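You operate a simulated robot arm through the tools that you are given. There is no shell and no other tool. Be economical: measure what you need, move in short steps, check, and stop when the job is done.

The job below is to be done with a simulated two-armed robot. You get a single attempt, and the scene is never put back.

## Task
Wipe up the spill on the left end of the steel bench with the rag and put it back.

The check looks at the end state, three seconds after you hand in, the way a careful person would. Anything else that was tipped, shoved, dropped, spilled or broken makes it a failure.

## Robot
Two 7-joint arms with two-finger parallel grippers on one trunk, on a base that drives. Base frame: it is fixed to the floor where the robot stands at the start and does not move with it; the origin is under the middle of the robot, x ahead of it, y to its left, z up. Readings come in mm, degrees, newtons and seconds.
The left shoulder is at the start at [60, 147, 512], the right one opposite. With the tool pointing down near the work surface each hand reaches from about 100 to 680 mm from the robot's upright axis, wherever it stands, measured 20 degrees to its own side. Payload 3.43 kg a hand.
The TCP of each hand is the grasp point between the finger pads, 30 mm short of the fingertips. In the tool frame z runs along the fingers and y along their closing line. The gripper opens to 94 mm. The fingers are 28 mm wide and 10 mm thick; the gripper's body (50 by 96 mm) begins 55 mm behind the TCP.
Orientation is that of the tool frame in the base frame, as [roll, pitch, yaw] about the fixed x, y, z axes, in that order (R = Rz(yaw) Ry(pitch) Rx(roll)). With the fingers straight down and closing along the base's y, the tool's x points along the base's -x, its y along +y and its z along -z.

## Interface
- The arms move only by the tool jog_arm. It takes "left_commands", "right_commands" or both (then of equal length, played together; a hand with none holds still); each is a list of rows, each an object (a shift or turn left out is 0, a gripper value left out holds the last) with "rotation": the turn, a rotation vector about the base's x, y, z in units of 6 degrees (1.0 is 6 degrees), a list of three; "translation": the shift along the base's x, y, z in units of 25 mm (1.0 is 25 mm), a list of three; "fingers": the opening, from 0 (shut) to 1 (fully open). In form: [{"rotation": [rx, ry, rz], "translation": [tx, ty, tz], "fingers": fingers}, ...]. A call has 1 to 12 rows; each row shifts and turns the commanded pose from where the row before left it. A call with a number of a shift or a turn outside -1 to 1 is refused whole. A row lasts 0.2 s, in which the tool goes at most 50 mm and 8.6 degrees; a call with a longer step from one row to the next is refused whole, and so is a gripper value outside its range. Where a pose cannot be reached the arm comes as near as it can. A force on the tool above 40 N (or 10 N above the force at the start of the call, whichever is more), or a blocked arm, ends the call early, and 0.2 s more pass. The fingers move at their own pace (about 72 mm/s each) and stop on an object; they squeeze with about 27 N. The grip force told is the motor's: it shows also when the fingers shut on nothing. Time passes only in rows, and 0.2 s behind the last, so rows that do not move let the fingers close. The reply holds the time, the measured pose of the TCP, the force on the tool along the base axes, the opening and the grip force, in the units named above and with some noise, with the torque about the TCP (base axes, N m) and any sound that the robot's microphone picked up, and new pictures: "show" is both (left out), scene, wrist or none (wrist: the cameras of the hands that moved).
- Cameras (640 x 400 px; columns grow to the right, rows downward): "scene" is now at [54.7, 22, 1164]; the picture's right is [0.18, -0.98, 0.00], its down [-0.48, -0.09, -0.87] and it looks along [0.86, 0.16, -0.49] (base axes); focal length 282 px, centre (320, 200). "left" rides on the left gripper at [76, -14, -103] in its tool frame; the picture's right is [0.18, 0.98, 0.00], its down [-0.75, 0.14, -0.64] and it looks along [-0.63, 0.12, 0.77] (tool axes); focal length 243 px, centre (320, 200). "right" rides on the right gripper at [76, 14, -103] in its tool frame; the picture's right is [-0.18, 0.98, 0.00], its down [-0.75, -0.14, -0.64] and it looks along [-0.63, -0.12, 0.77] (tool axes); focal length 243 px, centre (320, 200). There is no depth. A picture from a camera that has moved, and an enlarged one, comes with that camera's place and axes in the base frame and with its lens. The place of the scene camera against the robot may be out by one fixed shift of up to 18 mm in any direction.
- lift_body(by): slides the trunk up (or, below 0, down) by that many mm; the arms and the scene camera ride with it, the base frame stays. It gives what a move gives, with no picture.
- base_move(legs): drives the robot by 1 to 6 legs, each [ahead, left, turn to the left] in mm, mm and degrees, along the robot's own axes; the way and the turn of a leg run together, so that a leg with both is an arc; at most 1500 mm and 180 degrees a leg. The arms and the cameras ride along, it lands a little off, and it stops where it bumps. It gives what a move gives, and a new picture of the scene camera.
- head_to(pan, tilt): turns the head with the scene camera to pan (to the left, within 86 degrees either way) and tilt (down, from -29 to 69), counted from straight ahead of the robot. It gives what a move gives, and a new picture of the scene camera.
- inspect(camera, box): a new picture of the part [left, top, right, bottom] of that camera's present view, enlarged. No time passes.
- job_done(): hands the job in; it is judged then, once.

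Work in short steps. Places have to be worked out from the pictures, the camera data and where the tool is seen: move nearer, look again, correct. Check each grasp and each placing, and mend what went wrong. You have 120 turns and 260 pictures in all, those below and enlarged ones among them. Open the grippers and draw the arms clear of the work before you hand the job in, unless the task says otherwise; then end with one line.

The tools are called after "Emit:" as a command line: name --argument value ..., lists and objects as JSON in quotes. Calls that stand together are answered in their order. jog_arm: Moves the arms, as the interface text tells. Its arguments: {"type":"object","properties":{"left_commands":{"type":"array"},"right_commands":{"type":"array"},"show":{"type":"string","enum":["both","scene","wrist","none"]}},"required":[]} The other tools are called the same way: lift_body (by) slides the trunk up or down; base_move (legs) drives the base; head_to (pan, tilt) turns the head that bears the scene camera; inspect (camera, box) takes an enlarged picture of a part of a camera's view; job_done () hands the job in.

At the start:

```text
clock: 0.0
left_tcp_pos: [388.7, 225.1, 919.0]
left_orientation: [180.0, 0.0, 179.9]
left_force: [-0.2, 0.1, 0.5]
left_torque: [0.01, -0.02, 0.02]
left_gripper_width: 94.1
left_finger_force: 0.1
right_tcp_pos: [372.9, -76.7, 945.7]
right_orientation: [180.0, 0.0, 179.9]
right_force: [-0.3, 0.0, 0.0]
right_torque: [0.02, 0.01, -0.03]
right_gripper_width: 94.2
right_finger_force: 0.1
trunk travel left (down, up): [-220.0, 30.0]
robot x, y, heading: [-2.3, -3.1, -0.0]
head pan, tilt: [10.6, 29.4]
```

scene: 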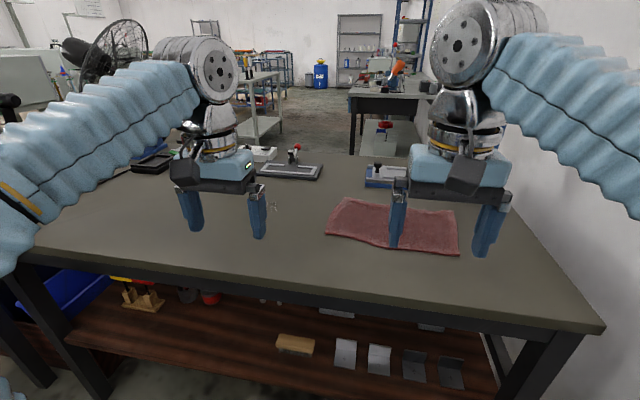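
right: 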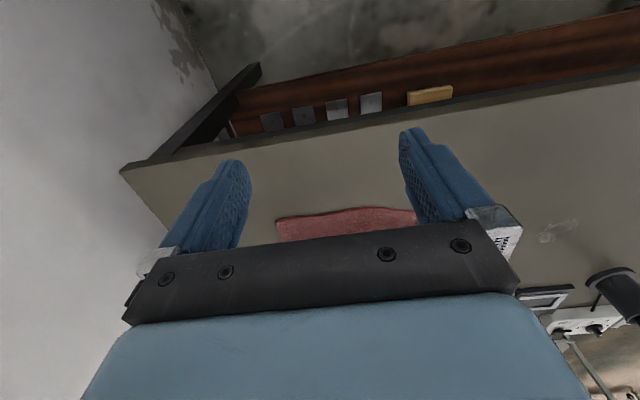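
left: 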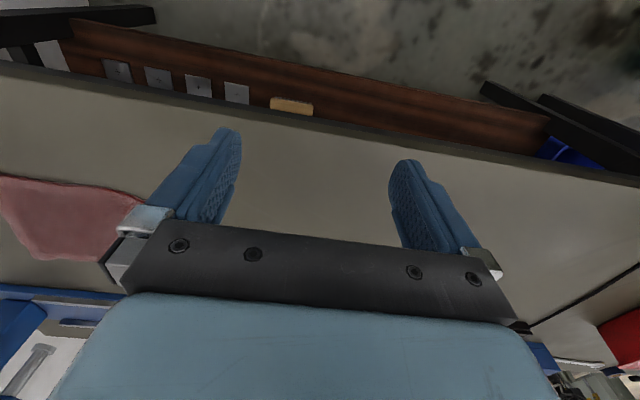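

The rag lies at the right of the bench ahead; the spill isn't clear yet. I look left and enlarge the middle.

Emit:
inspect --camera "scene" --box '[120, 130, 480, 300]'

Emit:
head_to --pan 45 --tilt 35

```text
1.78 times, centred on (300, 215) of scene
camera zoom: at [54.7, 22.0, 1164.0], right [0.18, -0.98, 0.0], down [-0.48, -0.09, -0.87], along [0.86, 0.16, -0.49], focal length 502 px, centre (356, 173)
```

zoom: 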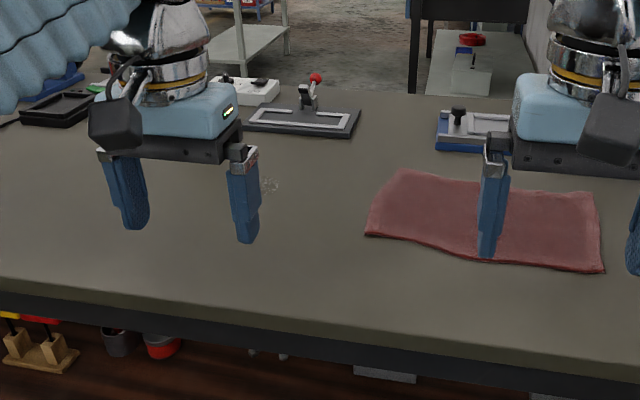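

```text
clock: 1.0
left_tcp_pos: [389.6, 225.2, 918.7]
left_orientation: [179.9, 0.0, -180.0]
left_force: [-0.4, 0.3, -0.3]
left_torque: [-0.01, 0.0, 0.02]
left_gripper_width: 94.1
left_finger_force: 0.0
right_tcp_pos: [373.3, -76.3, 945.5]
right_orientation: [180.0, -0.2, -180.0]
right_force: [0.5, 0.0, -0.4]
right_torque: [-0.01, -0.01, -0.03]
right_gripper_width: 93.7
right_finger_force: 0.1
trunk travel left (down, up): [-220.0, 30.0]
robot x, y, heading: [-1.4, 1.5, 0.1]
head pan, tilt: [45.0, 35.0]
camera scene: at [27.8, 67.5, 1155.2], right [0.71, -0.71, 0.0], down [-0.41, -0.41, -0.82], along [0.58, 0.58, -0.57], focal length 282 px, centre (320, 200)
```

scene: 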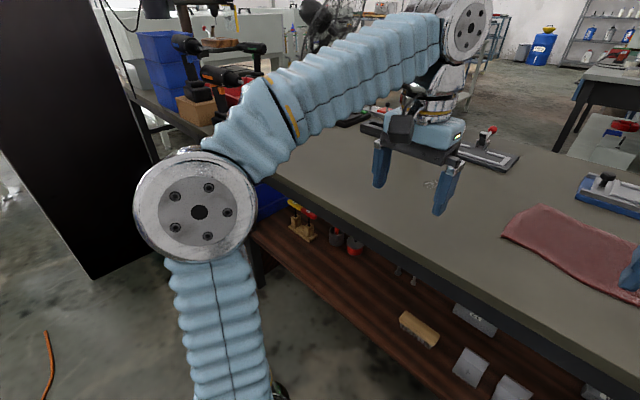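

A faint mark shows near the middle of the bench. I enlarge it and look at the other surfaces.

Emit:
inspect --camera "scene" --box '[380, 140, 500, 220]'

Emit:
inspect --camera "right" --box '[500, 180, 640, 400]'

Emit:
head_to --pan 75 --tilt 20

Emit:
head_to --pan -30 --tilt 20

```text
5.00 times, centred on (440, 180) of scene
camera zoom: at [27.8, 67.5, 1155.2], right [0.71, -0.71, 0.0], down [-0.41, -0.41, -0.82], along [0.58, 0.58, -0.57], focal length 1413 px, centre (-280, 300)
```

zoom: 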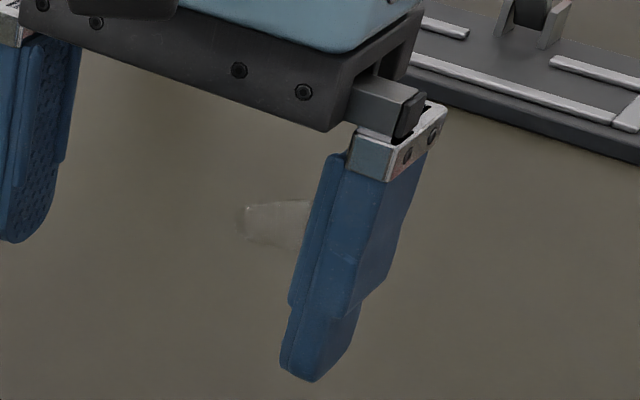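

```text
1.82 times, centred on (570, 290) of right
camera zoom: at [296.2, -62.1, 1049.4], right [0.18, 0.98, 0.0], down [0.75, -0.14, 0.64], along [0.63, -0.12, -0.77], focal length 441 px, centre (-134, 36)
```

zoom: 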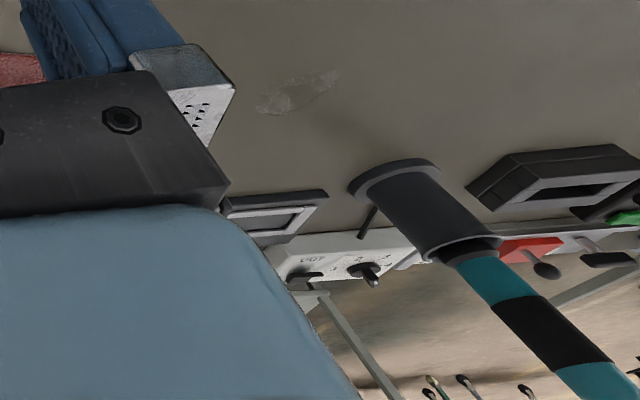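

```text
clock: 1.9
left_tcp_pos: [389.7, 225.4, 919.8]
left_orientation: [180.0, 0.0, 180.0]
left_force: [0.1, 0.4, -0.3]
left_torque: [0.05, -0.01, 0.0]
left_gripper_width: 94.0
left_finger_force: 0.1
right_tcp_pos: [373.9, -76.5, 946.0]
right_orientation: [-179.9, -0.1, -180.0]
right_force: [0.0, 1.1, 0.2]
right_torque: [0.0, 0.0, 0.03]
right_gripper_width: 94.0
right_finger_force: 0.0
trunk travel left (down, up): [-220.0, 30.0]
robot x, y, heading: [0.2, -1.5, -0.2]
head pan, tilt: [75.0, 20.0]
camera scene: at [-10.3, 95.2, 1179.0], right [0.97, -0.26, 0.0], down [-0.09, -0.33, -0.94], along [0.24, 0.91, -0.34], focal length 282 px, centre (320, 200)
```

scene: 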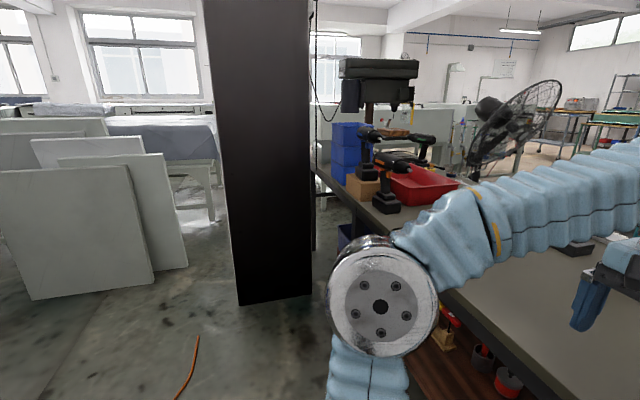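

```text
clock: 3.8
left_tcp_pos: [389.4, 224.9, 919.1]
left_orientation: [-180.0, 0.0, -180.0]
left_force: [-0.8, 0.3, 0.3]
left_torque: [0.02, 0.03, 0.01]
left_gripper_width: 94.0
left_finger_force: 0.0
right_tcp_pos: [374.2, -77.5, 946.9]
right_orientation: [180.0, 0.1, -179.9]
right_force: [-0.1, -0.6, -0.4]
right_torque: [0.01, -0.02, 0.0]
right_gripper_width: 94.2
right_finger_force: 0.0
trunk travel left (down, up): [-220.0, 30.0]
robot x, y, heading: [-0.0, 0.9, -0.1]
head pan, tilt: [-30.0, 20.0]
camera scene: at [46.2, -41.3, 1179.0], right [-0.5, -0.87, 0.0], down [-0.3, 0.17, -0.94], along [0.81, -0.47, -0.34], focal length 282 px, centre (320, 200)
```

scene: 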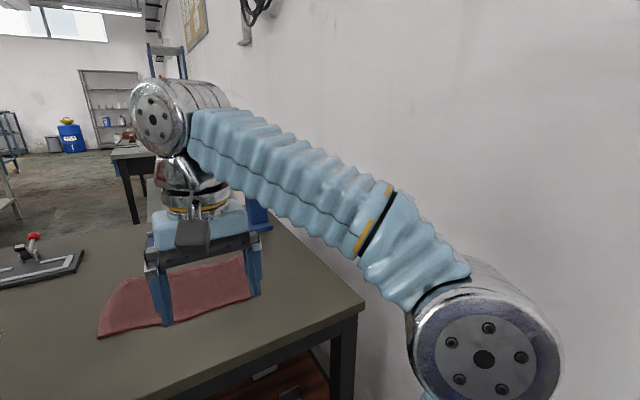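

The faint mark (about x 628, y 242, bench top z≈800) may be the spill, but the bench's left end is hidden by the arm. I move the left hand over to the right and raise it to look along the left end.

Emit:
jog_arm --left_commands '[{"translation": [-0.5, 0, 1]}, {"translation": [-0.5, 0, 1]}, {"translation": [-0.5, 0, 1]}, {"translation": [-0.5, 0, 1]}, {"translation": [-0.5, 0, 1]}, {"translation": [-0.5, 0, 1]}]' --show "none"

Emit:
head_to --pan 35 --tilt 32

```text
clock: 5.2
left_tcp_pos: [374.5, 224.3, 952.3]
left_orientation: [-180.0, 0.0, 180.0]
left_force: [-0.3, 0.5, 0.3]
left_torque: [-0.02, -0.05, 0.02]
left_gripper_width: 94.3
left_finger_force: 0.1
left hand out of reach, approached as far as the arm can: row 2, 3, 4, 5, 6
right_tcp_pos: [374.2, -76.3, 945.5]
right_orientation: [-180.0, 0.1, -180.0]
right_force: [0.6, 0.8, -0.1]
right_torque: [0.01, 0.0, 0.01]
right_gripper_width: 94.0
right_finger_force: 0.0
trunk travel left (down, up): [-220.0, 30.0]
robot x, y, heading: [1.0, 0.2, -0.0]
head pan, tilt: [-30.0, 20.0]
```

```text
clock: 6.5
left_tcp_pos: [373.2, 224.4, 952.7]
left_orientation: [-180.0, 0.0, -179.9]
left_force: [-0.4, 0.1, -0.5]
left_torque: [0.01, 0.02, -0.01]
left_gripper_width: 93.9
left_finger_force: 0.1
right_tcp_pos: [373.5, -77.0, 945.9]
right_orientation: [180.0, 0.0, 180.0]
right_force: [-1.2, 0.5, -0.4]
right_torque: [0.02, -0.02, -0.02]
right_gripper_width: 94.3
right_finger_force: 0.0
trunk travel left (down, up): [-220.0, 30.0]
robot x, y, heading: [-1.8, -0.2, 0.2]
head pan, tilt: [35.0, 32.0]
camera scene: at [38.9, 56.6, 1159.9], right [0.57, -0.82, 0.0], down [-0.43, -0.3, -0.85], along [0.69, 0.49, -0.53], focal length 282 px, centre (320, 200)
```

scene: 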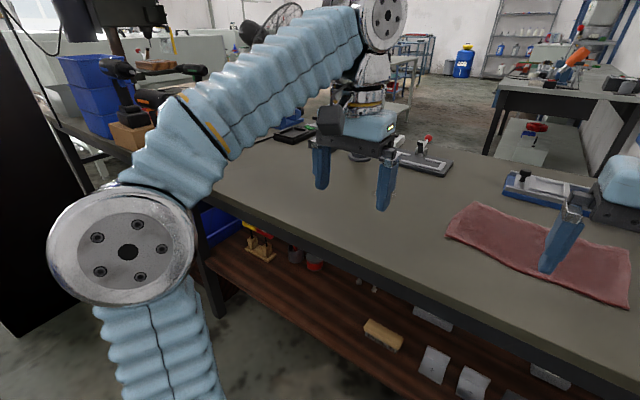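

The arm cannot go higher, so I swing the left hand to the left instead to uncover the middle of the bench.

Emit:
jog_arm --left_commands '[{"translation": [0, 1, -0.6]}, {"translation": [0, 1, -0.6]}, {"translation": [0, 1, -0.4]}, {"translation": [0, 1, 0]}, {"translation": [0, 1, 0]}, {"translation": [0, 1, 0]}, {"translation": [0, 1, 0]}, {"translation": [0, 1, 0]}]'

```text
clock: 8.3
left_tcp_pos: [374.0, 424.7, 913.8]
left_orientation: [179.9, 0.0, 180.0]
left_force: [-0.2, -0.1, 0.0]
left_torque: [0.0, 0.03, 0.01]
left_gripper_width: 93.8
left_finger_force: 0.0
right_tcp_pos: [373.0, -76.4, 947.3]
right_orientation: [-179.9, -0.1, 179.9]
right_force: [0.5, -0.5, -0.3]
right_torque: [0.02, 0.0, 0.01]
right_gripper_width: 93.9
right_finger_force: 0.1
trunk travel left (down, up): [-220.0, 30.0]
robot x, y, heading: [-1.2, -0.5, -0.1]
head pan, tilt: [35.0, 32.0]
camera scene: at [38.8, 56.5, 1159.8], right [0.57, -0.82, 0.0], down [-0.43, -0.3, -0.85], along [0.69, 0.49, -0.53], focal length 282 px, centre (320, 200)
camera left: at [296.9, 411.3, 1016.3], right [-0.18, 0.98, 0.0], down [0.75, 0.14, 0.64], along [0.63, 0.12, -0.77], focal length 243 px, centre (320, 200)
```

scene: 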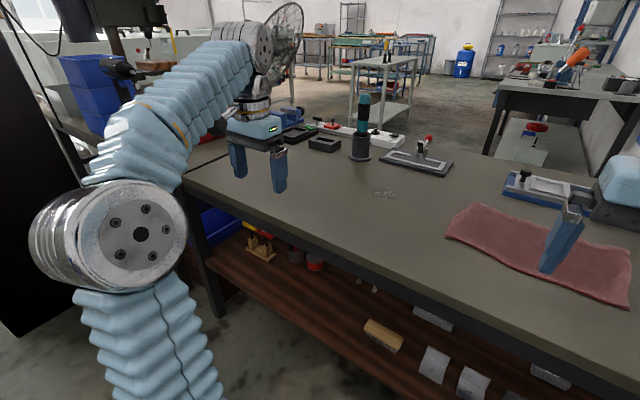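
left: 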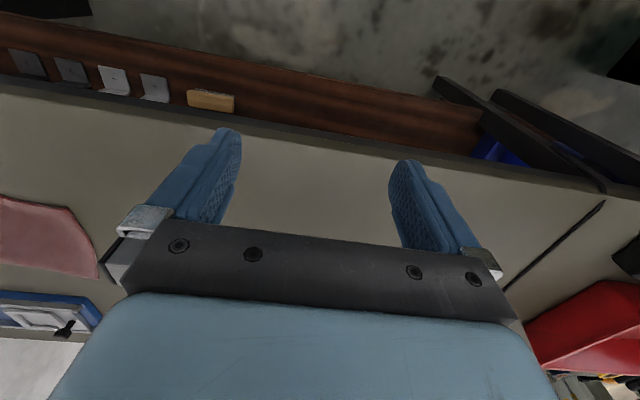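

Emit:
inspect --camera "scene" --box '[180, 100, 460, 260]'

Emit:
inspect --camera "scene" --box '[330, 20, 640, 200]'

Emit:
inspect --camera "scene" --box '[355, 170, 425, 215]'

```text
2.29 times, centred on (320, 180) of scene
camera zoom: at [38.8, 56.5, 1159.8], right [0.57, -0.82, 0.0], down [-0.43, -0.3, -0.85], along [0.69, 0.49, -0.53], focal length 646 px, centre (320, 246)
```

zoom: 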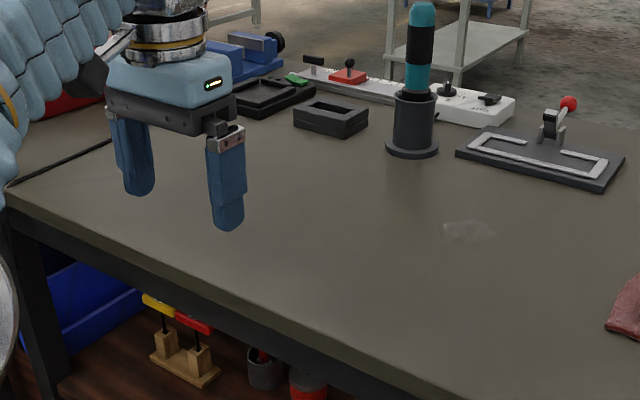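

```text
2.06 times, centred on (485, 110) of scene
camera zoom: at [38.8, 56.5, 1159.8], right [0.57, -0.82, 0.0], down [-0.43, -0.3, -0.85], along [0.69, 0.49, -0.53], focal length 583 px, centre (-21, 386)
```

zoom: 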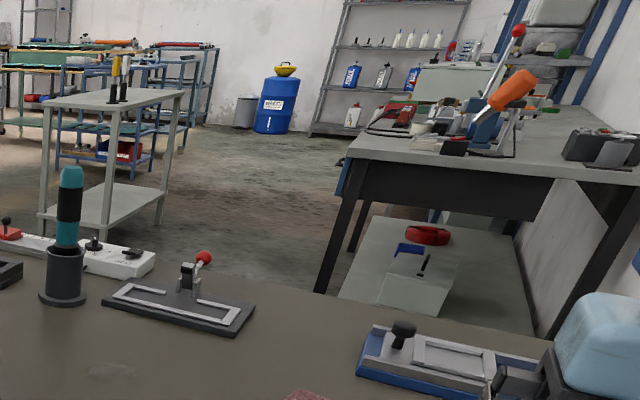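

```text
8.89 times, centred on (390, 192) of scene
camera zoom: at [38.8, 56.5, 1159.8], right [0.57, -0.82, 0.0], down [-0.43, -0.3, -0.85], along [0.69, 0.49, -0.53], focal length 2512 px, centre (-302, 267)
```

zoom: 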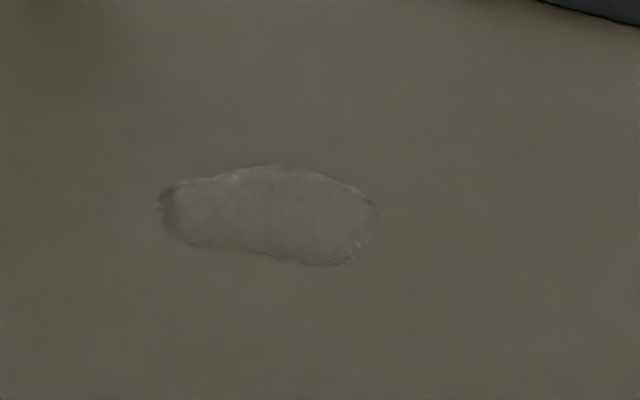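

The puddle shown is the only spill on this bench so far. I enlarge the other benches to rule them out.

Emit:
inspect --camera "scene" --box '[490, 40, 640, 140]'

Emit:
inspect --camera "scene" --box '[300, 20, 460, 120]'

Emit:
inspect --camera "scene" --box '[0, 0, 240, 200]'

Emit:
inspect --camera "left" --box '[440, 140, 640, 400]'

```text
4.00 times, centred on (565, 90) of scene
camera zoom: at [38.8, 56.5, 1159.8], right [0.57, -0.82, 0.0], down [-0.43, -0.3, -0.85], along [0.69, 0.49, -0.53], focal length 1130 px, centre (-660, 640)
```

zoom: 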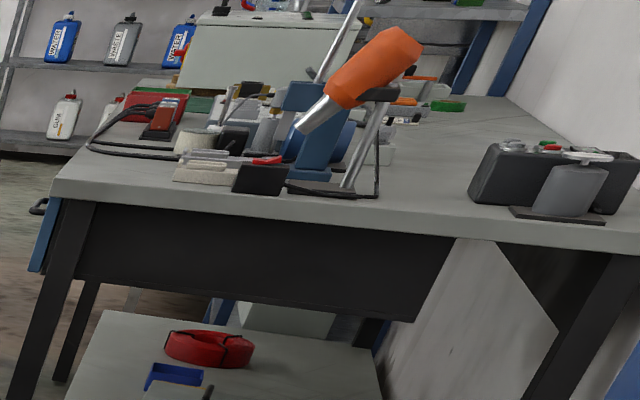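

```text
4.00 times, centred on (380, 70) of scene
camera zoom: at [38.8, 56.5, 1159.8], right [0.57, -0.82, 0.0], down [-0.43, -0.3, -0.85], along [0.69, 0.49, -0.53], focal length 1130 px, centre (80, 720)
```

zoom: 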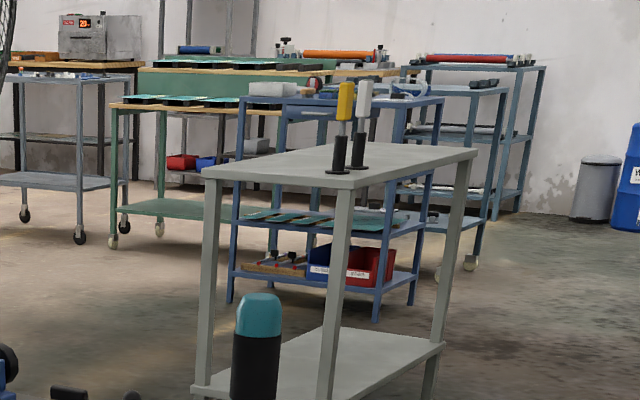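

```text
2.00 times, centred on (120, 100) of scene
camera zoom: at [38.8, 56.5, 1159.8], right [0.57, -0.82, 0.0], down [-0.43, -0.3, -0.85], along [0.69, 0.49, -0.53], focal length 565 px, centre (720, 400)
```

zoom: 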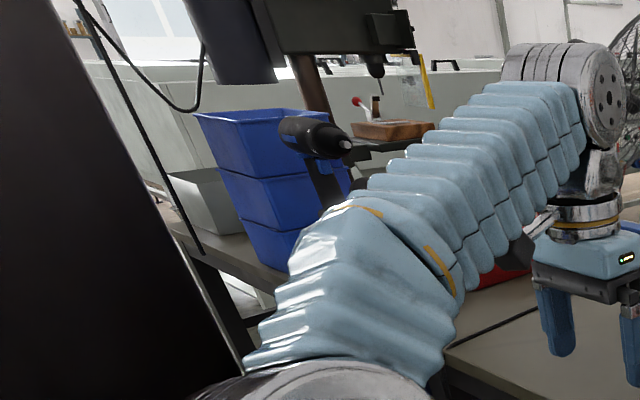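

```text
1.54 times, centred on (540, 270) of left
camera zoom: at [296.9, 411.3, 1016.3], right [-0.18, 0.98, 0.0], down [0.75, 0.14, 0.64], along [0.63, 0.12, -0.77], focal length 373 px, centre (-18, 92)
```

zoom: 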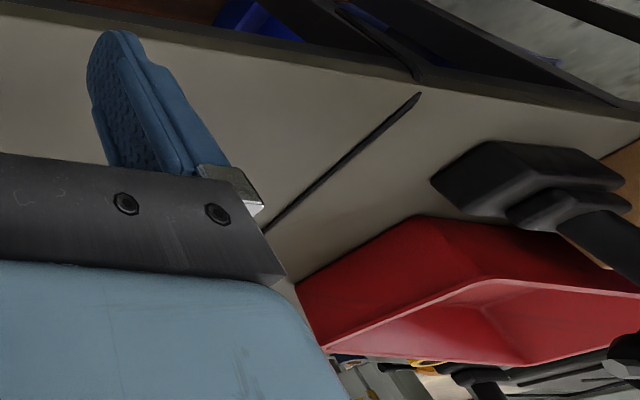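

The puddle at about (628, 260) is the spill. I bring the left hand back in, and drive 100 mm ahead and left for easier reach.

Emit:
jog_arm --left_commands '[{"translation": [0, -1, 0]}, {"translation": [0, -1, 0]}, {"translation": [0, -1, 0]}, {"translation": [0, -1, 0]}, {"translation": [0, -1, 0]}, {"translation": [0, -1, 0]}]' --show "none"

Emit:
base_move --legs '[[0, 100, 0], [90, 0, 0]]'

Emit:
head_to --pan -5 --tilt 42

```text
clock: 9.7
left_tcp_pos: [372.6, 275.5, 913.1]
left_orientation: [180.0, -0.1, 179.9]
left_force: [0.6, 0.3, 0.1]
left_torque: [-0.04, -0.02, -0.03]
left_gripper_width: 93.8
left_finger_force: 0.0
right_tcp_pos: [372.3, -77.3, 946.0]
right_orientation: [180.0, 0.1, 179.9]
right_force: [-0.1, -0.4, 0.5]
right_torque: [0.0, -0.03, -0.04]
right_gripper_width: 94.0
right_finger_force: 0.0
trunk travel left (down, up): [-220.0, 30.0]
robot x, y, heading: [2.5, -0.2, -0.2]
head pan, tilt: [35.0, 32.0]
```

```text
clock: 11.6
left_tcp_pos: [460.0, 376.8, 913.6]
left_orientation: [-179.9, 0.0, 180.0]
left_force: [0.2, 0.2, 0.9]
left_torque: [-0.01, 0.0, 0.01]
left_gripper_width: 94.2
left_finger_force: 0.0
right_tcp_pos: [460.4, 24.5, 947.1]
right_orientation: [180.0, 0.0, 180.0]
right_force: [-0.4, 0.6, -0.5]
right_torque: [0.03, 0.02, -0.03]
right_gripper_width: 94.1
right_finger_force: 0.0
trunk travel left (down, up): [-220.0, 30.0]
robot x, y, heading: [87.7, 100.9, -0.0]
head pan, tilt: [35.0, 32.0]
camera scene: at [126.7, 158.2, 1159.8], right [0.57, -0.82, 0.0], down [-0.43, -0.3, -0.85], along [0.7, 0.48, -0.53], focal length 282 px, centre (320, 200)
```

scene: 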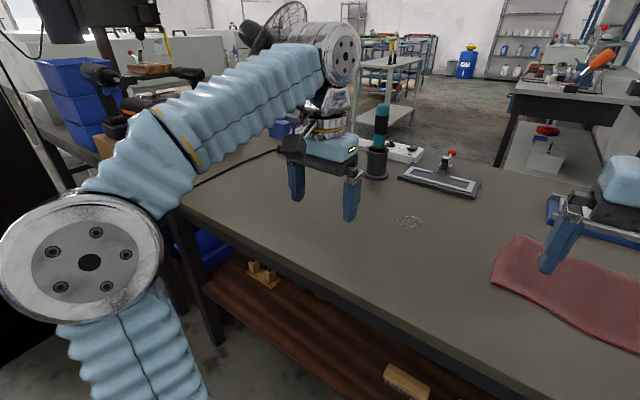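

```text
clock: 12.7
left_tcp_pos: [459.2, 375.8, 912.5]
left_orientation: [180.0, 0.0, 179.9]
left_force: [-0.7, 0.1, -0.6]
left_torque: [0.0, -0.03, -0.01]
left_gripper_width: 94.0
left_finger_force: 0.1
right_tcp_pos: [461.2, 23.6, 946.6]
right_orientation: [-180.0, 0.0, 179.8]
right_force: [-0.9, -0.7, 0.5]
right_torque: [-0.01, -0.01, -0.02]
right_gripper_width: 93.9
right_finger_force: 0.1
trunk travel left (down, up): [-220.0, 30.0]
robot x, y, heading: [86.8, 102.3, -0.2]
head pan, tilt: [-5.0, 42.0]
camera scene: at [136.8, 99.5, 1144.7], right [-0.09, -1.0, 0.0], down [-0.67, 0.06, -0.74], along [0.74, -0.07, -0.67], focal length 282 px, centre (320, 200)
```

scene: 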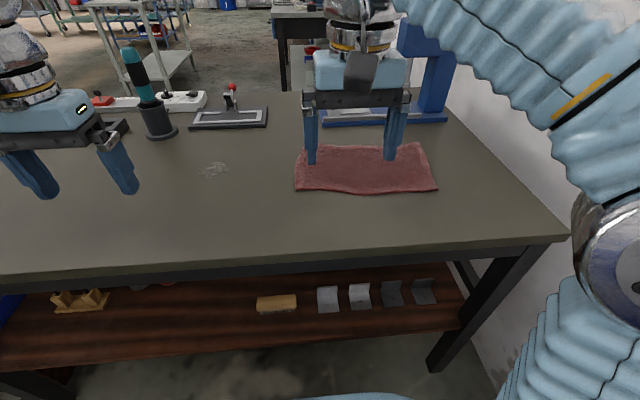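

Spill now estimated at (635, 276), rag centre about (620, -42), roughly 165 x 265 mm. I enlarge the rag to see its thickness and shape.

Emit:
inspect --camera "scene" --box '[270, 120, 460, 220]'

Emit:
inspect --camera "right" --box '[0, 0, 640, 400]'

```text
3.37 times, centred on (365, 170) of scene
camera zoom: at [136.8, 99.5, 1144.7], right [-0.09, -1.0, 0.0], down [-0.67, 0.06, -0.74], along [0.74, -0.07, -0.67], focal length 952 px, centre (168, 301)
```

zoom: 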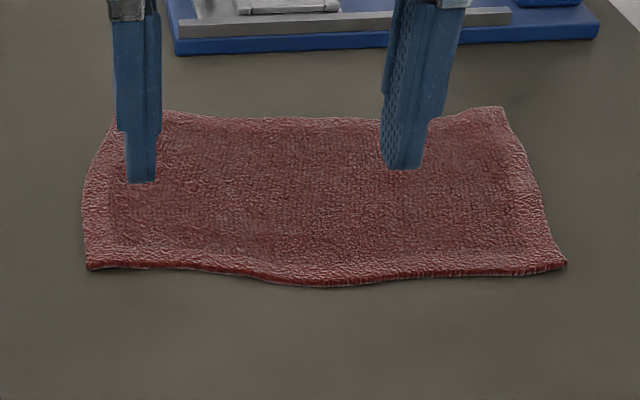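

```text
1.00 times, centred on (320, 200) of right (not enlarged: the box is as wide or as high as the picture)
camera zoom: at [384.0, 38.9, 1049.3], right [0.19, 0.98, 0.0], down [0.75, -0.14, 0.64], along [0.63, -0.12, -0.77], focal length 243 px, centre (320, 200)
```

zoom: 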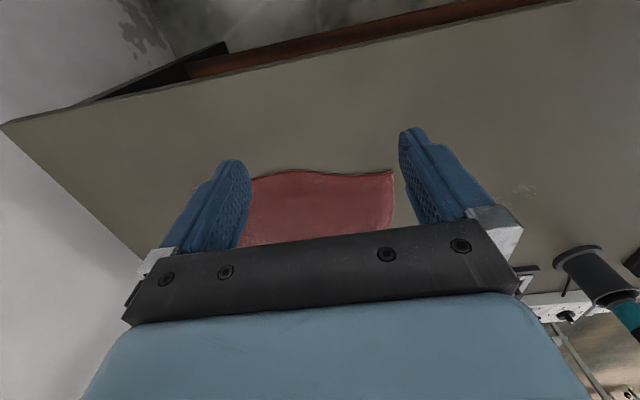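

The rag looks like a flat cloth about 6 mm thick. Pressing it with the fingertips and sliding it to the spill and back keeps it flat, and the left arm suits that best from y≈0; I drive back 100 right, then pull the right hand back out of the way.

Emit:
base_move --legs '[[0, -90, 0]]'

Emit:
jog_arm --right_commands '[{"translation": [-0.5, -0.5, 0]}, {"translation": [-0.5, -0.5, 0]}, {"translation": [-0.5, -0.5, 0]}, {"translation": [-0.5, -0.5, 0]}, {"translation": [-0.5, -0.5, 0]}, {"translation": [-0.5, -0.5, 0]}, {"translation": [-0.5, -0.5, 0]}, {"translation": [-0.5, -0.5, 0]}]' --show "scene"

```text
clock: 13.8
left_tcp_pos: [461.1, 285.2, 912.6]
left_orientation: [-179.9, 0.0, 179.9]
left_force: [-0.4, -0.5, -0.4]
left_torque: [0.01, -0.05, 0.04]
left_gripper_width: 94.2
left_finger_force: 0.0
right_tcp_pos: [460.6, -67.3, 946.8]
right_orientation: [180.0, -0.1, 179.9]
right_force: [0.0, 0.3, 0.4]
right_torque: [0.0, 0.03, -0.04]
right_gripper_width: 94.2
right_finger_force: 0.0
trunk travel left (down, up): [-220.0, 30.0]
robot x, y, heading: [87.8, 4.2, -0.1]
head pan, tilt: [-5.0, 42.0]
camera scene: at [136.6, 7.7, 1144.7], right [-0.09, -1.0, 0.0], down [-0.67, 0.06, -0.74], along [0.74, -0.07, -0.67], focal length 282 px, centre (320, 200)
```

scene: 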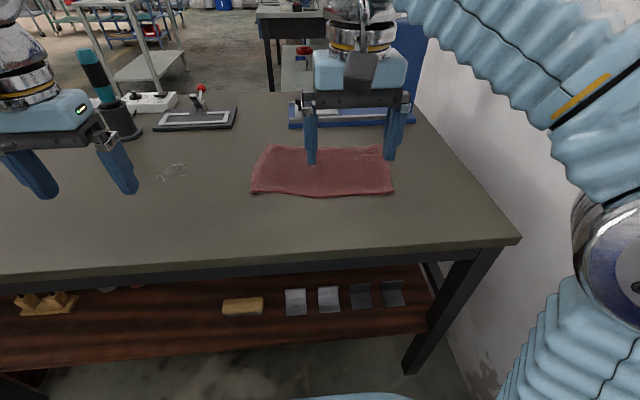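

```text
clock: 15.6
left_tcp_pos: [460.1, 284.4, 912.5]
left_orientation: [-180.0, -0.1, 179.9]
left_force: [0.9, -0.5, -0.2]
left_torque: [-0.03, 0.0, -0.04]
left_gripper_width: 93.8
left_finger_force: 0.1
right_tcp_pos: [360.1, -168.4, 946.4]
right_orientation: [180.0, 0.0, 179.8]
right_force: [-0.3, 0.5, 0.5]
right_torque: [-0.05, 0.0, 0.03]
right_gripper_width: 94.0
right_finger_force: 0.0
trunk travel left (down, up): [-220.0, 30.0]
robot x, y, heading: [87.8, 13.1, 0.0]
head pan, tilt: [-5.0, 42.0]
camera scene: at [136.7, 7.5, 1144.7], right [-0.09, -1.0, 0.0], down [-0.67, 0.06, -0.74], along [0.74, -0.07, -0.67], focal length 282 px, centre (320, 200)
```

scene: 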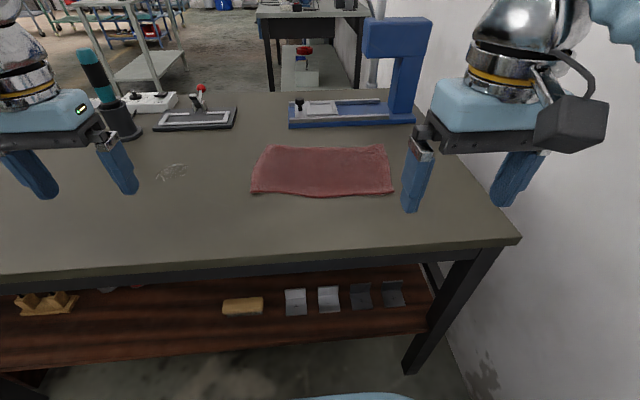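

Right hand is clear and the rag is fully visible, centre about (612, -41). I move the left hand over it at height.

Emit:
jog_arm --left_commands '[{"translation": [0.5, -1, 0], "fingers": 0.6}, {"translation": [0.5, -1, 0]}, {"translation": [0.5, -1, 0]}, {"translation": [0.5, -1, 0]}, {"translation": [0.5, -1, 0]}, {"translation": [0.5, -1, 0]}, {"translation": [0.5, -1, 0]}, {"translation": [0.5, -1, 0]}, {"translation": [0.5, -1, 0]}, {"translation": [0.5, -1, 0]}, {"translation": [0.5, -1, 0]}, {"translation": [0.5, -1, -0.5]}]' --show "none"

Emit:
jog_arm --left_commands '[{"translation": [0, -1, -0.5]}, {"translation": [0, 0, -0.5]}]'

```text
clock: 18.2
left_tcp_pos: [592.4, 18.0, 898.6]
left_orientation: [-179.9, 0.2, 179.9]
left_force: [0.1, 0.3, 0.5]
left_torque: [-0.01, -0.03, 0.0]
left_gripper_width: 56.4
left_finger_force: 0.1
left hand out of reach, approached as far as the arm can: row 10, 11
right_tcp_pos: [361.0, -168.7, 947.3]
right_orientation: [179.9, 0.0, 179.9]
right_force: [-0.4, 0.9, -0.5]
right_torque: [-0.01, -0.05, -0.03]
right_gripper_width: 94.2
right_finger_force: 0.0
trunk travel left (down, up): [-220.0, 30.0]
robot x, y, heading: [88.9, 8.5, -0.1]
head pan, tilt: [-5.0, 42.0]
```

```text
clock: 18.8
left_tcp_pos: [595.2, -7.6, 876.1]
left_orientation: [-180.0, 0.0, 179.9]
left_force: [0.3, -0.2, 0.0]
left_torque: [0.02, -0.02, 0.03]
left_gripper_width: 56.5
left_finger_force: 0.1
right_tcp_pos: [360.2, -168.5, 947.2]
right_orientation: [-179.9, 0.0, 179.9]
right_force: [0.1, -0.6, 0.2]
right_torque: [0.0, 0.02, 0.02]
right_gripper_width: 94.0
right_finger_force: 0.2
trunk travel left (down, up): [-220.0, 30.0]
robot x, y, heading: [89.7, 9.8, -0.1]
head pan, tilt: [-5.0, 42.0]
camera scene: at [136.6, 7.2, 1144.7], right [-0.09, -1.0, 0.0], down [-0.67, 0.06, -0.74], along [0.74, -0.07, -0.67], focal length 282 px, centre (320, 200)
camera left: at [517.1, -21.0, 977.9], right [-0.18, 0.98, 0.0], down [0.75, 0.14, 0.64], along [0.63, 0.12, -0.77], focal length 243 px, centre (320, 200)
```

scene: 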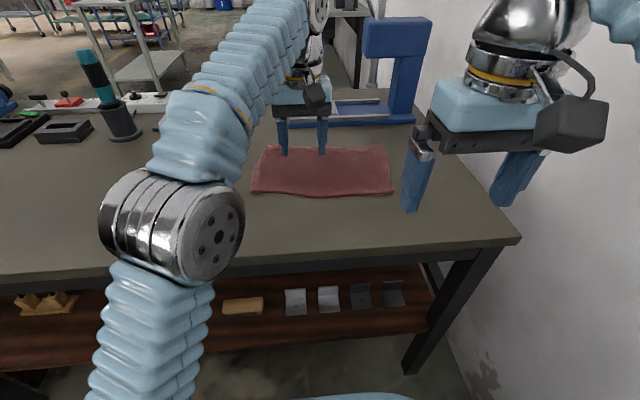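
left: 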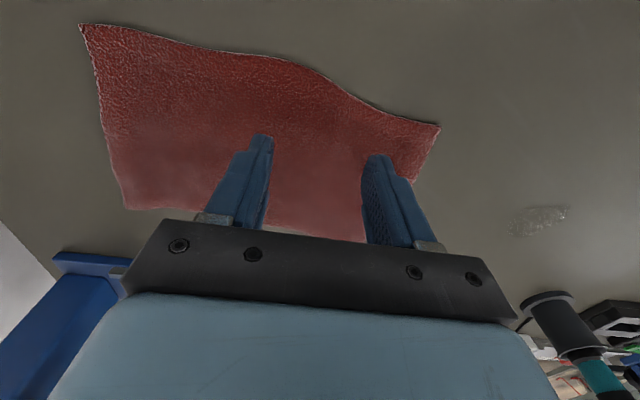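

The hand is over the rag's left half; I shift 25 mm to its middle and lower toward it.

Emit:
jog_arm --left_commands '[{"translation": [0.3, -0.5, -0.4]}, {"translation": [0.3, -0.5, -0.4]}, {"translation": [0, 0, -0.3]}]' --show "wrist"

Emit:
inspect --camera "scene" --box '[240, 100, 420, 212]'

```text
clock: 19.6
left_tcp_pos: [610.5, -32.3, 847.6]
left_orientation: [-180.0, 0.1, 179.8]
left_force: [-0.7, -0.1, -0.3]
left_torque: [0.0, -0.03, 0.02]
left_gripper_width: 56.2
left_finger_force: 0.1
right_tcp_pos: [360.9, -167.6, 946.7]
right_orientation: [-180.0, -0.1, 179.9]
right_force: [0.1, -0.1, -0.4]
right_torque: [0.01, -0.01, -0.02]
right_gripper_width: 94.0
right_finger_force: 0.1
trunk travel left (down, up): [-220.0, 30.0]
robot x, y, heading: [89.1, 9.7, -0.4]
head pan, tilt: [-5.0, 42.0]
camera left: at [532.5, -46.0, 950.1], right [-0.18, 0.98, 0.0], down [0.75, 0.14, 0.64], along [0.63, 0.12, -0.77], focal length 243 px, centre (320, 200)
```

left: 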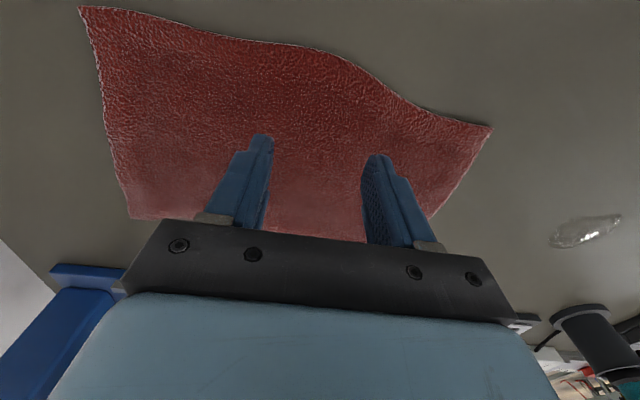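

```text
3.56 times, centred on (330, 156) of scene
camera zoom: at [136.7, 7.3, 1144.7], right [-0.09, -1.0, 0.0], down [-0.67, 0.06, -0.74], along [0.74, -0.07, -0.67], focal length 1005 px, centre (284, 356)
```

zoom: 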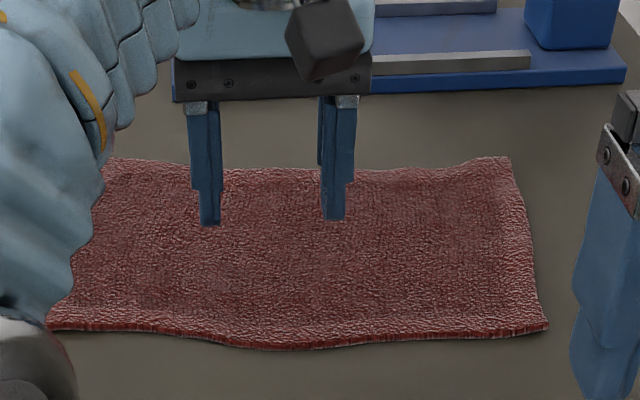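

The spill is glossy and clear in the wrist view. Now I lower in small steps until contact.

Emit:
jog_arm --left_commands '[{"translation": [0, 0, -0.2]}, {"translation": [0, 0, -0.2]}, {"translation": [0, 0, -0.2]}]' --show "none"

Emit:
jog_arm --left_commands '[{"translation": [0, 0, -0.1]}, {"translation": [0, 0, -0.1]}]' --show "none"

```text
clock: 20.4
left_tcp_pos: [608.4, -30.6, 832.6]
left_orientation: [-180.0, 0.0, 179.9]
left_force: [0.4, 0.1, 0.1]
left_torque: [0.04, 0.03, -0.03]
left_gripper_width: 56.2
left_finger_force: 0.0
right_tcp_pos: [361.3, -167.4, 947.4]
right_orientation: [180.0, 0.0, 179.9]
right_force: [0.3, 0.4, -0.2]
right_torque: [0.0, 0.01, -0.01]
right_gripper_width: 94.0
right_finger_force: 0.0
trunk travel left (down, up): [-220.0, 30.0]
robot x, y, heading: [91.0, 7.4, -0.1]
head pan, tilt: [-5.0, 42.0]
```

```text
clock: 21.0
left_tcp_pos: [608.6, -32.3, 827.7]
left_orientation: [-180.0, 0.1, 179.9]
left_force: [0.5, 0.6, 0.2]
left_torque: [0.0, 0.01, 0.01]
left_gripper_width: 56.7
left_finger_force: 0.1
right_tcp_pos: [360.0, -167.7, 947.2]
right_orientation: [-180.0, 0.0, 180.0]
right_force: [0.3, -0.4, 1.3]
right_torque: [0.01, 0.0, 0.0]
right_gripper_width: 94.0
right_finger_force: 0.1
trunk travel left (down, up): [-220.0, 30.0]
robot x, y, heading: [89.4, 11.2, -0.2]
head pan, tilt: [-5.0, 42.0]
```

No contact yet at TCP z 828; I continue down.

Emit:
jog_arm --left_commands '[{"translation": [0, 0, -0.1]}, {"translation": [0, 0, -0.1]}, {"translation": [0, 0, -0.1]}]' --show "none"

Emit:
jog_arm --left_commands '[{"translation": [0, 0, -0.1]}, {"translation": [0, 0, -0.1]}]' --show "wrist"

```text
clock: 21.8
left_tcp_pos: [607.1, -31.5, 820.4]
left_orientation: [-179.9, 0.0, 179.9]
left_force: [-0.1, -0.6, 0.1]
left_torque: [-0.02, 0.01, 0.01]
left_gripper_width: 56.3
left_finger_force: 0.1
right_tcp_pos: [360.5, -168.3, 946.7]
right_orientation: [180.0, 0.0, 179.9]
right_force: [0.0, 0.7, -0.6]
right_torque: [0.02, -0.03, 0.01]
right_gripper_width: 93.8
right_finger_force: 0.1
trunk travel left (down, up): [-220.0, 30.0]
robot x, y, heading: [85.4, 11.2, -0.4]
head pan, tilt: [-5.0, 42.0]
```

```text
clock: 22.4
left_tcp_pos: [607.6, -31.8, 815.3]
left_orientation: [-180.0, 0.0, 179.9]
left_force: [0.6, -0.7, 0.8]
left_torque: [0.0, 0.0, -0.02]
left_gripper_width: 56.5
left_finger_force: 0.1
right_tcp_pos: [361.2, -167.7, 947.4]
right_orientation: [-180.0, 0.0, 180.0]
right_force: [0.1, -0.1, 0.6]
right_torque: [-0.04, -0.04, 0.01]
right_gripper_width: 94.2
right_finger_force: 0.0
trunk travel left (down, up): [-220.0, 30.0]
robot x, y, heading: [90.3, 8.1, -0.3]
head pan, tilt: [-5.0, 42.0]
camera left: at [530.9, -45.3, 918.1], right [-0.18, 0.98, 0.0], down [0.75, 0.14, 0.64], along [0.63, 0.12, -0.77], focal length 243 px, centre (320, 200)
```

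left: 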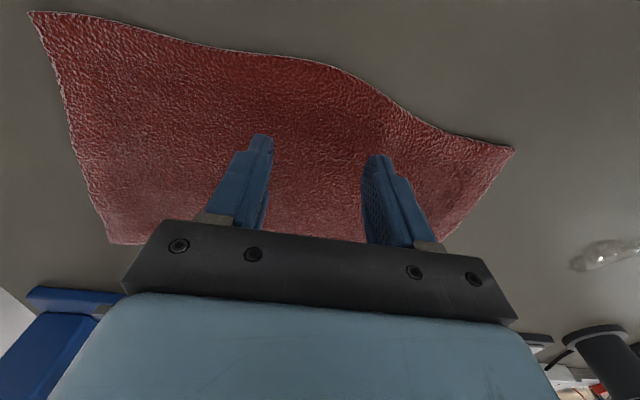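

Emit:
jog_arm --left_commands '[{"translation": [0, 0, -0.1]}, {"translation": [0, 0, -0.1]}, {"translation": [0, 0, -0.1]}]' --show "none"

Emit:
inspect --camera "scene" --box '[240, 100, 420, 212]'

```text
clock: 23.2
left_tcp_pos: [608.1, -32.4, 808.7]
left_orientation: [180.0, 0.0, 179.9]
left_force: [-0.2, -0.6, -0.2]
left_torque: [0.03, -0.02, 0.01]
left_gripper_width: 56.4
left_finger_force: 0.1
right_tcp_pos: [360.7, -167.3, 947.7]
right_orientation: [-180.0, 0.0, 179.9]
right_force: [0.1, 0.5, 0.4]
right_torque: [0.01, 0.0, 0.02]
right_gripper_width: 94.0
right_finger_force: 0.2
trunk travel left (down, up): [-220.0, 30.0]
robot x, y, heading: [86.1, 12.9, -0.3]
head pan, tilt: [-5.0, 42.0]
```

```text
3.56 times, centred on (330, 156) of scene
camera zoom: at [136.6, 7.3, 1144.7], right [-0.09, -1.0, 0.0], down [-0.67, 0.06, -0.74], along [0.74, -0.07, -0.67], focal length 1005 px, centre (284, 356)
```

zoom: 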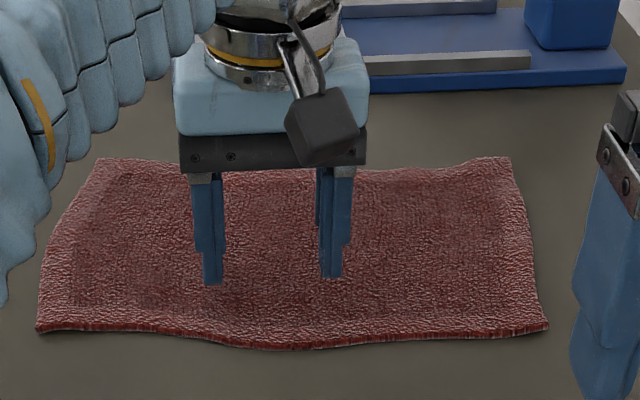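

Re-triangulating puts the bench top at about z 757, so rag centre ≈(667, -47) and spill ≈(688, 297). I raise the hand and drive 60 mm nearer for reach.

Emit:
jog_arm --left_commands '[{"translation": [0, 0, 0.8]}, {"translation": [0, 0, 0.8]}]' --show "none"

Emit:
base_move --legs '[[60, 0, 0]]'

```text
clock: 23.8
left_tcp_pos: [608.7, -30.8, 849.3]
left_orientation: [-179.9, 0.0, 179.9]
left_force: [0.5, 0.1, -0.2]
left_torque: [-0.02, 0.01, 0.02]
left_gripper_width: 56.6
left_finger_force: 0.1
right_tcp_pos: [361.2, -167.4, 947.9]
right_orientation: [-180.0, 0.0, 179.8]
right_force: [-0.7, 0.4, 0.4]
right_torque: [-0.01, 0.02, -0.02]
right_gripper_width: 93.9
right_finger_force: 0.1
trunk travel left (down, up): [-220.0, 30.0]
robot x, y, heading: [88.4, 11.8, -0.1]
head pan, tilt: [-5.0, 42.0]
```

```text
clock: 24.7
left_tcp_pos: [668.8, -32.3, 848.3]
left_orientation: [180.0, -0.1, 179.8]
left_force: [-1.2, 0.2, 0.4]
left_torque: [0.02, -0.02, -0.02]
left_gripper_width: 56.2
left_finger_force: 0.1
right_tcp_pos: [420.1, -168.5, 947.0]
right_orientation: [180.0, 0.0, 179.7]
right_force: [-0.7, -0.3, 0.7]
right_torque: [-0.01, -0.01, -0.01]
right_gripper_width: 94.0
right_finger_force: 0.0
trunk travel left (down, up): [-220.0, 30.0]
robot x, y, heading: [148.7, 8.2, -0.3]
head pan, tilt: [-5.0, 42.0]
camera scene: at [196.4, 7.2, 1144.7], right [-0.09, -1.0, 0.0], down [-0.67, 0.06, -0.74], along [0.74, -0.07, -0.67], focal length 282 px, centre (320, 200)
```

scene: 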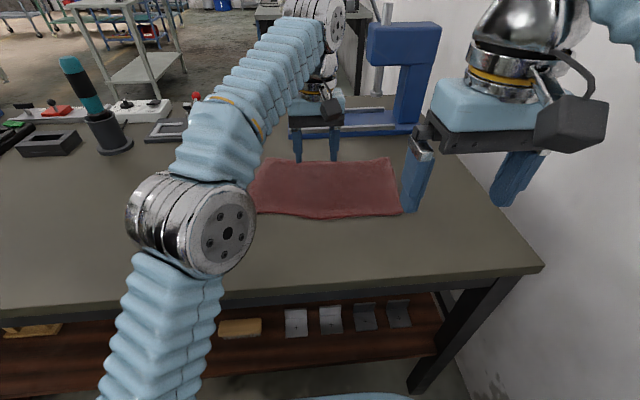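

Rag centre comes out at (660, -49), right below the hand. I lower to just above the expected surface, then finely.

Emit:
jog_arm --left_commands '[{"translation": [0, -0.3, -0.6]}, {"translation": [0, 0, -0.6]}, {"translation": [0, 0, -0.5]}]' --show "none"

Emit:
jog_arm --left_commands '[{"translation": [0, 0, -0.1]}, {"translation": [0, 0, -0.1]}, {"translation": [0, 0, -0.1]}]' --show "wrist"

```text
clock: 25.5
left_tcp_pos: [668.6, -39.1, 807.6]
left_orientation: [180.0, 0.0, 179.8]
left_force: [-0.3, 0.1, 0.4]
left_torque: [-0.01, -0.05, 0.02]
left_gripper_width: 56.5
left_finger_force: 0.0
right_tcp_pos: [421.2, -169.0, 947.3]
right_orientation: [180.0, 0.0, 179.8]
right_force: [-0.4, 0.1, -0.2]
right_torque: [0.02, 0.02, 0.01]
right_gripper_width: 94.0
right_finger_force: 0.0
trunk travel left (down, up): [-220.0, 30.0]
robot x, y, heading: [147.3, 6.6, -0.2]
head pan, tilt: [-5.0, 42.0]
```

```text
clock: 26.3
left_tcp_pos: [668.3, -40.6, 799.1]
left_orientation: [-180.0, 0.0, 179.8]
left_force: [0.1, -0.6, -0.4]
left_torque: [0.02, 0.02, 0.01]
left_gripper_width: 56.4
left_finger_force: 0.0
right_tcp_pos: [420.7, -168.3, 947.0]
right_orientation: [180.0, -0.1, 179.8]
right_force: [0.0, -0.1, 0.5]
right_torque: [0.02, 0.03, -0.01]
right_gripper_width: 94.1
right_finger_force: 0.2
trunk travel left (down, up): [-220.0, 30.0]
robot x, y, heading: [149.3, 11.3, -0.3]
head pan, tilt: [-5.0, 42.0]
camera left: at [591.1, -53.5, 901.9], right [-0.18, 0.98, 0.0], down [0.75, 0.14, 0.64], along [0.63, 0.12, -0.77], focal length 243 px, centre (320, 200)
```

left: 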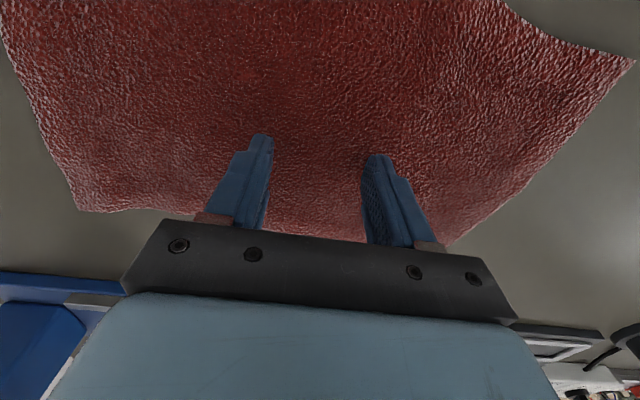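

Emit:
jog_arm --left_commands '[{"translation": [0, 0, -0.1]}, {"translation": [0, 0, -0.1]}]' --show "none"

Emit:
jog_arm --left_commands '[{"translation": [0, 0, -0.1]}, {"translation": [0, 0, 0]}]' --show "none"

Emit:
jog_arm --left_commands '[{"translation": [0, 0, -0.1]}, {"translation": [0, 0, 0]}]' --show "wrist"

```text
clock: 26.9
left_tcp_pos: [667.5, -39.4, 794.8]
left_orientation: [179.9, 0.1, 179.8]
left_force: [-0.4, 0.1, 1.0]
left_torque: [0.01, 0.02, 0.0]
left_gripper_width: 56.5
left_finger_force: 0.0
right_tcp_pos: [419.6, -167.8, 947.1]
right_orientation: [-179.9, 0.1, 179.8]
right_force: [-0.2, -0.2, 0.2]
right_torque: [-0.01, 0.0, 0.03]
right_gripper_width: 94.0
right_finger_force: 0.0
trunk travel left (down, up): [-220.0, 30.0]
robot x, y, heading: [145.8, 7.9, -0.3]
head pan, tilt: [-5.0, 42.0]
```

```text
clock: 27.5
left_tcp_pos: [668.9, -38.7, 793.0]
left_orientation: [-180.0, 0.1, 180.0]
left_force: [4.1, -0.6, 16.9]
left_torque: [0.02, -0.08, -0.03]
left_gripper_width: 56.4
left_finger_force: 0.0
right_tcp_pos: [419.8, -167.9, 947.7]
right_orientation: [-180.0, 0.1, 179.8]
right_force: [-0.2, -0.3, 0.5]
right_torque: [0.01, -0.04, 0.02]
right_gripper_width: 94.0
right_finger_force: 0.0
trunk travel left (down, up): [-220.0, 30.0]
robot x, y, heading: [150.5, 8.2, -0.0]
head pan, tilt: [-5.0, 42.0]
```

```text
clock: 28.1
left_tcp_pos: [667.5, -38.6, 793.0]
left_orientation: [-179.7, 0.6, 179.9]
left_force: [-1.6, 1.2, 15.2]
left_torque: [0.2, 0.03, 0.03]
left_gripper_width: 56.5
left_finger_force: 0.2
right_tcp_pos: [419.6, -167.1, 948.0]
right_orientation: [-180.0, 0.0, 179.8]
right_force: [-0.6, 0.4, -0.3]
right_torque: [0.02, -0.01, 0.04]
right_gripper_width: 93.9
right_finger_force: 0.1
trunk travel left (down, up): [-220.0, 30.0]
robot x, y, heading: [146.4, 6.3, -0.1]
head pan, tilt: [-5.0, 42.0]
stopped in row 2 (left hand): the force on the tool passed its limit at 41 N (the readings are from after the stop); the commanded pose is now the measured one
camera left: at [589.3, -52.4, 895.1], right [-0.18, 0.98, -0.01], down [0.75, 0.14, 0.65], along [0.64, 0.11, -0.76], focal length 243 px, centre (320, 200)
```

left: 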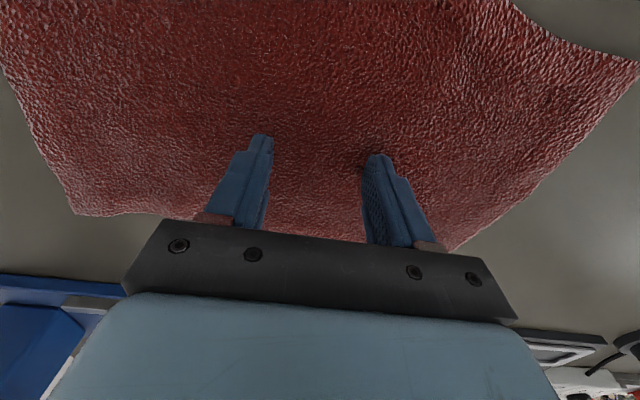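

Firm contact at TCP z 793 with about 15 N down. I test a short slide to the left and see whether the rag follows.

Emit:
jog_arm --left_commands '[{"translation": [0, 0.4, 0]}, {"translation": [0, 0.4, 0]}, {"translation": [0, 0.4, 0]}, {"translation": [0, 0, 0]}]'

```text
clock: 29.1
left_tcp_pos: [667.3, -10.7, 793.0]
left_orientation: [-179.8, 0.5, 179.7]
left_force: [-1.0, -4.6, 17.2]
left_torque: [-0.01, -0.02, 0.01]
left_gripper_width: 55.8
left_finger_force: 0.2
right_tcp_pos: [419.5, -167.6, 947.2]
right_orientation: [179.9, 0.0, 179.8]
right_force: [-0.6, -0.2, 0.0]
right_torque: [-0.03, 0.02, -0.02]
right_gripper_width: 93.8
right_finger_force: 0.0
trunk travel left (down, up): [-220.0, 30.0]
robot x, y, heading: [146.3, 13.2, -0.3]
head pan, tilt: [-5.0, 42.0]
camera scene: at [195.7, 6.8, 1144.8], right [-0.09, -1.0, 0.0], down [-0.67, 0.06, -0.74], along [0.74, -0.07, -0.67], focal length 282 px, centre (320, 200)
camera left: at [589.2, -23.2, 895.2], right [-0.18, 0.98, -0.01], down [0.75, 0.14, 0.65], along [0.64, 0.11, -0.76], focal length 243 px, centre (320, 200)
```

scene: 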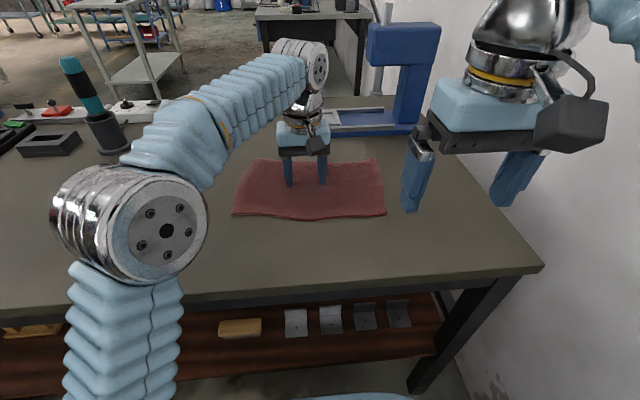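
left: 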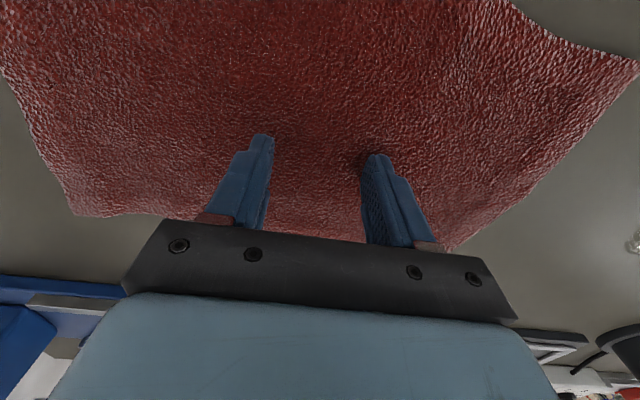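

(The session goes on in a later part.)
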